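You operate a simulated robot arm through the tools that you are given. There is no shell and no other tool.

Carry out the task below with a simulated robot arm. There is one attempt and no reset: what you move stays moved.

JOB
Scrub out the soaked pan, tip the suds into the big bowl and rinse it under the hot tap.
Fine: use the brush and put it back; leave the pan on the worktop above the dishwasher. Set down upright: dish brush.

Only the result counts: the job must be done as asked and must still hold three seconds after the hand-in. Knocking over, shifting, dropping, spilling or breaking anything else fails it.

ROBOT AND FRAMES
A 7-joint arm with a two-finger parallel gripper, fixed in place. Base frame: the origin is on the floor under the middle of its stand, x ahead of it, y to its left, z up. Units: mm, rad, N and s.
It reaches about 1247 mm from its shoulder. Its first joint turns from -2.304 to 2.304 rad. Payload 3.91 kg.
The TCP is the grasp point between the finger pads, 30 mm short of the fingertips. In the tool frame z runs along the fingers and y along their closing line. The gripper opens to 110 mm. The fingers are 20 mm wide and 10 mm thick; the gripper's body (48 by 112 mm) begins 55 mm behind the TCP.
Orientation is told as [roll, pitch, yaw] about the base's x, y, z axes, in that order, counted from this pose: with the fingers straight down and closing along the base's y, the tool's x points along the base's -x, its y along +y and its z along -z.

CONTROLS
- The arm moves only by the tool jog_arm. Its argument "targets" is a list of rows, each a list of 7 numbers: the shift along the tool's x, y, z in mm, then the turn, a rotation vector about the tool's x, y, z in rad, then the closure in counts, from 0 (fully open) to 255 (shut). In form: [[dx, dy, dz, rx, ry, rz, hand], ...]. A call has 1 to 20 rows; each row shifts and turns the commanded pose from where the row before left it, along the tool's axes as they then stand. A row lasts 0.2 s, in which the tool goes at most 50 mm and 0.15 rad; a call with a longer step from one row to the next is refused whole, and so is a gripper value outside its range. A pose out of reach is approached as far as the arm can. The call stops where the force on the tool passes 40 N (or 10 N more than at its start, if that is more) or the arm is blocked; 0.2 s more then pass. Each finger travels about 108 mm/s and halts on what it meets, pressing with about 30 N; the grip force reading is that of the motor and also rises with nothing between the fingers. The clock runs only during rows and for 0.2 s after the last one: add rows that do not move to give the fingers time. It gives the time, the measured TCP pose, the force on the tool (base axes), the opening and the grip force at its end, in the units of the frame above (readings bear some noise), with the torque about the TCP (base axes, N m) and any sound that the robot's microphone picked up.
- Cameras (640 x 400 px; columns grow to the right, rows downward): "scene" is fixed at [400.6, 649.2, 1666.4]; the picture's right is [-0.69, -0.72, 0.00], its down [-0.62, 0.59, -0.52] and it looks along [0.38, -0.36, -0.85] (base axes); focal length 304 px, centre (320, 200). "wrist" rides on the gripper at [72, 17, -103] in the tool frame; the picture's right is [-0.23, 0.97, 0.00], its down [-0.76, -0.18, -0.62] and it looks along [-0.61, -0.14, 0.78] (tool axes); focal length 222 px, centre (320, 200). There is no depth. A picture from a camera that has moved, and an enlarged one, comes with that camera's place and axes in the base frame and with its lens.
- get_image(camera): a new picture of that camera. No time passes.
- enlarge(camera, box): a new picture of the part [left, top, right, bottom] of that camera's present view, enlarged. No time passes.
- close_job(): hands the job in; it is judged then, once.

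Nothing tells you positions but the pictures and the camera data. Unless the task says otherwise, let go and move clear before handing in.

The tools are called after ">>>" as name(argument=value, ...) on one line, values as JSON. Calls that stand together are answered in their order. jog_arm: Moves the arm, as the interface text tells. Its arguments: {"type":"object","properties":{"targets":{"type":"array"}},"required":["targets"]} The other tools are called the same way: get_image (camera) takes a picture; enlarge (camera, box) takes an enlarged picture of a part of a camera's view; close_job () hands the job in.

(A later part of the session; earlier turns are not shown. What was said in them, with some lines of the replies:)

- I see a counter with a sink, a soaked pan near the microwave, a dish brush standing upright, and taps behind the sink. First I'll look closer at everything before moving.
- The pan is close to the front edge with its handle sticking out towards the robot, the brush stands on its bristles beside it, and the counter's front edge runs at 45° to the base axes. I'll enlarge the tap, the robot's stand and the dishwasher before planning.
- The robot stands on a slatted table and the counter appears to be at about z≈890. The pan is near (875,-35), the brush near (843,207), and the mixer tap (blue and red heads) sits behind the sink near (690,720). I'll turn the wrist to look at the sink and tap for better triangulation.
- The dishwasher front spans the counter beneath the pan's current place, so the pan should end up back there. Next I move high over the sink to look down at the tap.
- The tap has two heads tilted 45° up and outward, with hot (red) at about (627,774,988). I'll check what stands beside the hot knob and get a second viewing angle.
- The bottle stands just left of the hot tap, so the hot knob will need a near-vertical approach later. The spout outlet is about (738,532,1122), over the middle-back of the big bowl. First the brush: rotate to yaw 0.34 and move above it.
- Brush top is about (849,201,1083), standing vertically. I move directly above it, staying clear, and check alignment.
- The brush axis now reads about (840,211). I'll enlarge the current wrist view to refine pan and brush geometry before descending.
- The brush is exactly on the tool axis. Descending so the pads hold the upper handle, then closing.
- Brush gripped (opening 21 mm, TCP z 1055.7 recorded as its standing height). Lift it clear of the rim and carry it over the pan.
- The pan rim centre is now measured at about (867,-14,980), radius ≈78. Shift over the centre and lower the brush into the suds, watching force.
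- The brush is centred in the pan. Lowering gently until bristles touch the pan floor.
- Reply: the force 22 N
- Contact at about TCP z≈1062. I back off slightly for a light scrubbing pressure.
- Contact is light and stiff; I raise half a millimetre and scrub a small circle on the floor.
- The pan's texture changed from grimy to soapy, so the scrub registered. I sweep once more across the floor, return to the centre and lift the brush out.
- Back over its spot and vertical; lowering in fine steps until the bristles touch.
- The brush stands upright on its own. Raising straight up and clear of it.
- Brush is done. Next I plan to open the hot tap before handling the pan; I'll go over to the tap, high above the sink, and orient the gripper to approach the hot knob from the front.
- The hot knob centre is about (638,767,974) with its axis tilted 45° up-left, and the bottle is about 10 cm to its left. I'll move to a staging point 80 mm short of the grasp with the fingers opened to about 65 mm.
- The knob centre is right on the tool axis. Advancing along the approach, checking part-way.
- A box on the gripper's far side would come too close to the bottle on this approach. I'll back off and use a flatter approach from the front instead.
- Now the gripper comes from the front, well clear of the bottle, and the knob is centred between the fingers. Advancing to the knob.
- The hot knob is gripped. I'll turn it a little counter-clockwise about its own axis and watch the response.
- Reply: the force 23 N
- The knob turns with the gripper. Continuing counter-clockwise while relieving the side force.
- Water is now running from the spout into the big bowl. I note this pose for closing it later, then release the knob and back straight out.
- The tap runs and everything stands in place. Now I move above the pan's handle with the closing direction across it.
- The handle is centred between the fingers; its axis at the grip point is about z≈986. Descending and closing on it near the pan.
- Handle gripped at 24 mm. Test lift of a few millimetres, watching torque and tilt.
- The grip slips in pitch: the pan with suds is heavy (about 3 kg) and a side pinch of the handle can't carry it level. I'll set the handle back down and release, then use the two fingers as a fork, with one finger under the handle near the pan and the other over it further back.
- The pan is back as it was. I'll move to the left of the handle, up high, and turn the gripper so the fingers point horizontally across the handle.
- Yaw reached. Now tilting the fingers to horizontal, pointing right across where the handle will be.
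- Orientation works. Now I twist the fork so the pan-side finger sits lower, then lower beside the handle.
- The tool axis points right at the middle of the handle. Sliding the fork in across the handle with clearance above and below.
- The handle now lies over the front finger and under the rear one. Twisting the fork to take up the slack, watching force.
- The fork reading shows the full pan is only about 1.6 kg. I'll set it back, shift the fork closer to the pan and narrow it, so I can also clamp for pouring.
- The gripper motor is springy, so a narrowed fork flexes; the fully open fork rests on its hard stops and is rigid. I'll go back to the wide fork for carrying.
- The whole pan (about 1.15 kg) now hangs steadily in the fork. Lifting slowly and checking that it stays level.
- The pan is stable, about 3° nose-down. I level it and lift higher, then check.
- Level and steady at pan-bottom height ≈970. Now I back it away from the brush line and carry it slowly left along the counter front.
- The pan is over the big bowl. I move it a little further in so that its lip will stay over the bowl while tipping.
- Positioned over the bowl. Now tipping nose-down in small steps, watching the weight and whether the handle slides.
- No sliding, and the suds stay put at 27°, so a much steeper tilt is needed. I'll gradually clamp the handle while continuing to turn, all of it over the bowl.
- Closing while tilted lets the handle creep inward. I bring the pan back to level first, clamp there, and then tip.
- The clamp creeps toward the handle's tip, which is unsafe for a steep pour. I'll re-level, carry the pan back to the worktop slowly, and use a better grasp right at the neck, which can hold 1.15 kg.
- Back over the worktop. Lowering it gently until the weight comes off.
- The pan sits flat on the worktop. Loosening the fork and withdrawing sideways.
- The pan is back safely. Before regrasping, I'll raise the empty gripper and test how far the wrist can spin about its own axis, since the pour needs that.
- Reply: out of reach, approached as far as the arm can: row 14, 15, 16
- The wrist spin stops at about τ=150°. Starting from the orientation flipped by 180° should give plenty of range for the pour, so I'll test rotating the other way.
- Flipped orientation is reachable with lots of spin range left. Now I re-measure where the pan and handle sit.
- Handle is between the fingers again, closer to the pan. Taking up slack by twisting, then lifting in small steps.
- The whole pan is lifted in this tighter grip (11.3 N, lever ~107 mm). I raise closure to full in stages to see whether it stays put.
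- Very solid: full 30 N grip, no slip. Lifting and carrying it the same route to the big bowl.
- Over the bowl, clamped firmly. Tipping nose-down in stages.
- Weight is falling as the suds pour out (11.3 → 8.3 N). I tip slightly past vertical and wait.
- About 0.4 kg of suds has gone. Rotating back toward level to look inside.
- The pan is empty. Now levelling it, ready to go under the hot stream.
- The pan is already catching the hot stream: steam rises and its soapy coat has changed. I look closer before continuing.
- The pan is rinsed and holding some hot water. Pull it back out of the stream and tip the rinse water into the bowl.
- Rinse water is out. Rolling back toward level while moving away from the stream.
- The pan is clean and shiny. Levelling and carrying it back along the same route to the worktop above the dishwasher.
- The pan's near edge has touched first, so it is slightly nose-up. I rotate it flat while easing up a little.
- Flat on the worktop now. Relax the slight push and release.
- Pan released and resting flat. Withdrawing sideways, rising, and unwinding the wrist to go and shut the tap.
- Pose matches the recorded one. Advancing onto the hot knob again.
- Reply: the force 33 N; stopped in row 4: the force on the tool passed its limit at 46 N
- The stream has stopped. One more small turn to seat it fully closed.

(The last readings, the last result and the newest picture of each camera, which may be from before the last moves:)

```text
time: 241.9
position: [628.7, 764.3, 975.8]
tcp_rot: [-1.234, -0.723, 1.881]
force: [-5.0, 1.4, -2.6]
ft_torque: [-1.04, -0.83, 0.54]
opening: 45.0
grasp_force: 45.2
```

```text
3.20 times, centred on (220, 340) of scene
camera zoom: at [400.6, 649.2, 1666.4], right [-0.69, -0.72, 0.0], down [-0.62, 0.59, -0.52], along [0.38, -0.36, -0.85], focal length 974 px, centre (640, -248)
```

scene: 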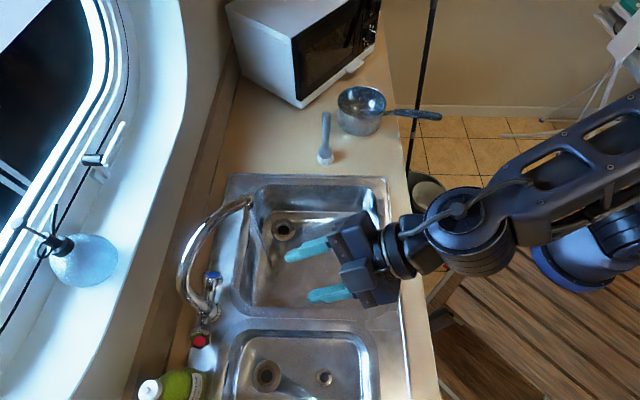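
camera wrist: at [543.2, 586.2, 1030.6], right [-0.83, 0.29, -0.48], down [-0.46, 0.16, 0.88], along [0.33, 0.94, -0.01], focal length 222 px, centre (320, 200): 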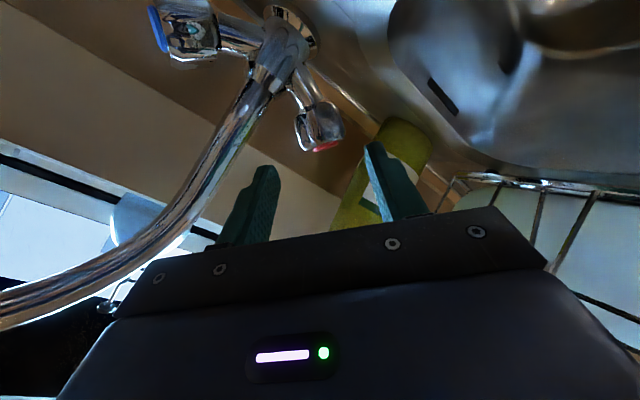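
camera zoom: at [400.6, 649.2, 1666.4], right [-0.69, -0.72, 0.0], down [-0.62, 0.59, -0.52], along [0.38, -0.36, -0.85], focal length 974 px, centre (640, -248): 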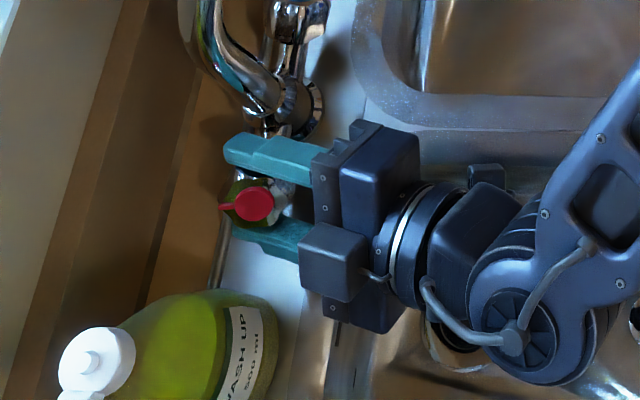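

Closed at its stop. Release the knob and back out along the approach line, then rise.

>>> jog_arm(targets=[[0, 0, 0, 0, 0, 0, 135], [0, 0, 0, 0, 0, 0, 115], [0, 0, 0, 0, 0, 0, 108], [0, 0, -12, 0, 0, 0, 108], [0, 0, -20, 0, 0, 0, 108], [0, 0, -25, 0, 0, 0, 108], [0, 0, -25, 0, 0, 0, 108], [0, 0, 0, 0, 0, 0, 108]])

>>> enlarge(camera="scene", box=[120, 180, 320, 400])

>>> get_image(camera="wrist")

```text
time: 243.7
position: [561.8, 722.8, 996.2]
tcp_rot: [-1.235, -0.727, 1.881]
force: [0.4, 1.3, 0.1]
ft_torque: [-0.01, 0.0, 0.03]
opening: 63.5
grasp_force: 0.0
```

```text
1.82 times, centred on (220, 290) of scene
camera zoom: at [400.6, 649.2, 1666.4], right [-0.69, -0.72, 0.0], down [-0.62, 0.59, -0.52], along [0.38, -0.36, -0.85], focal length 553 px, centre (502, 36)
```

zoom: 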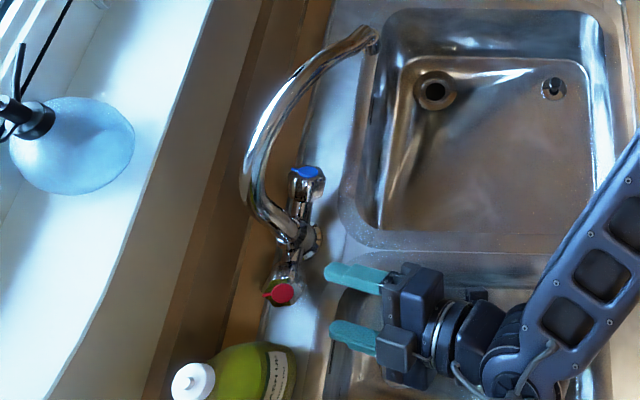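

```text
taken
camera wrist: at [483.4, 627.4, 963.4], right [-0.54, 0.64, -0.54], down [-0.6, 0.14, 0.79], along [0.58, 0.75, 0.31], focal length 222 px, centre (320, 200)
```

wrist: 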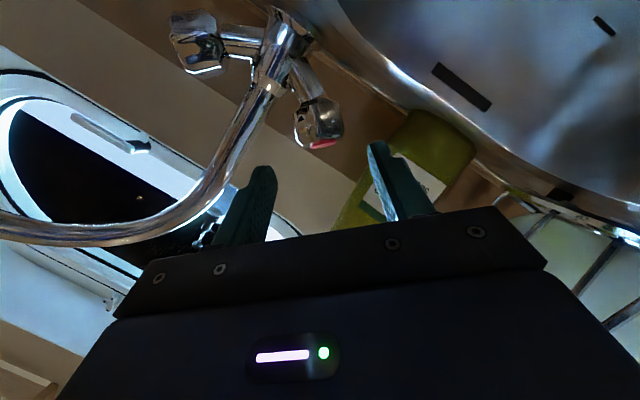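

>>> jog_arm(targets=[[-25, -26.5, -9, 0, 0, 0, 60], [-25, -26.5, -9, 0, 0, 0, 0], [-25, -26.5, -9, 0, 0, 0, 0], [-25, -26.5, -9, 0, 0, 0, 0], [-25, -26.5, -9, 0, 0, 0, 0], [0, 0, -40, 0, 0, 0, 0], [0, 0, -40, 0, 0, 0, 0], [0, 0, -40, 0, 0, 0, 0], [0, 0, -40, 0, 0, 0, 0], [0, 0, 0, 0, 0, 0, 0]])

>>> get_image(camera="scene")

>>> enlarge(camera="scene", box=[300, 60, 460, 180])

>>> enlarge(camera="scene", box=[330, 75, 400, 145])

```text
time: 245.9
position: [429.7, 644.6, 1224.7]
tcp_rot: [-1.233, -0.726, 1.881]
force: [0.7, 0.4, 0.5]
ft_torque: [0.0, -0.01, 0.0]
opening: 109.8
grasp_force: 0.1
```

```text
taken
```

scene: 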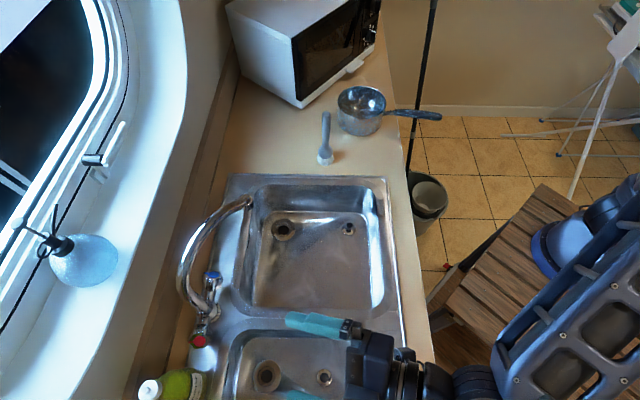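

```text
3.33 times, centred on (380, 120) of scene
camera zoom: at [400.6, 649.2, 1666.4], right [-0.69, -0.72, 0.0], down [-0.62, 0.59, -0.52], along [0.38, -0.36, -0.85], focal length 1014 px, centre (120, 467)
```

zoom: 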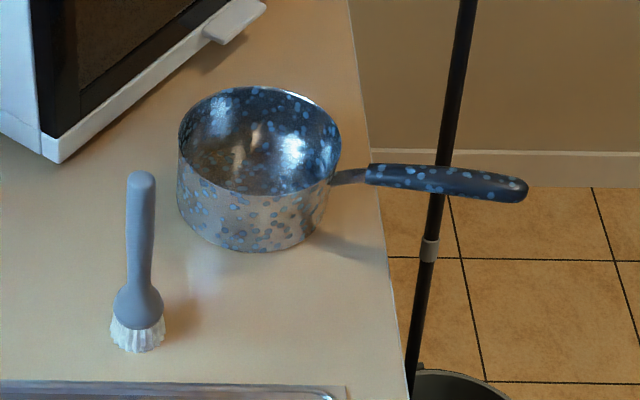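

```text
5.71 times, centred on (365, 110) of scene
camera zoom: at [400.6, 649.2, 1666.4], right [-0.69, -0.72, 0.0], down [-0.62, 0.59, -0.52], along [0.38, -0.36, -0.85], focal length 1739 px, centre (63, 714)
```

zoom: 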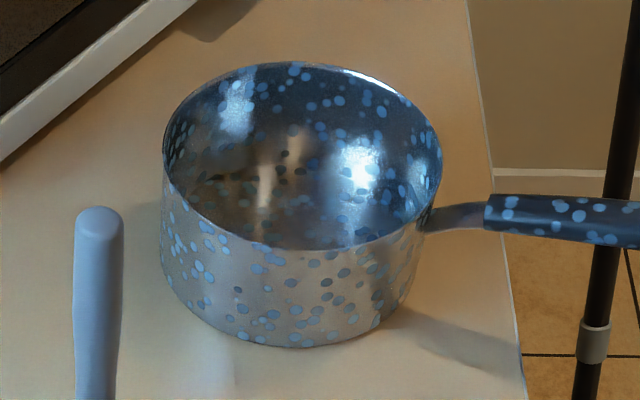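

The pan is clean, empty and flat on the worktop above the dishwasher. The brush stands upright in its place, the hot tap is shut, and the gripper is empty and clear, so I'm handing the job in.

>>> close_job()

```text
The job is handed in.
```

The job is done and handed in; I haven't seen the verdict.

- **Scrub:** I brushed the pan floor in circles until its grimy coating turned soapy. The brush is back in its original spot, standing upright on its bristles.
- **Suds:** I tipped them into the big sink bowl. The pan came back empty and weighed about 0.4 kg less.
- **Rinse:** I held the pan under the running hot tap for a couple of seconds until the soap was gone. I tipped that water into the big bowl too, then turned the tap off.
- **Pan:** It is clean and empty, still wet with droplets. It sits flat on the worktop above the dishwasher, within about 2 cm of where it started, with the handle over the front edge.

The pan had two extra lifts. A plain grip on the handle slipped, and the next hold let the handle creep, so I carried the pan back to the worktop once, still full, before the successful pour. I saw nothing spill or tip over. In the last pictures everything else looked to be in its place, and the gripper was empty and clear.
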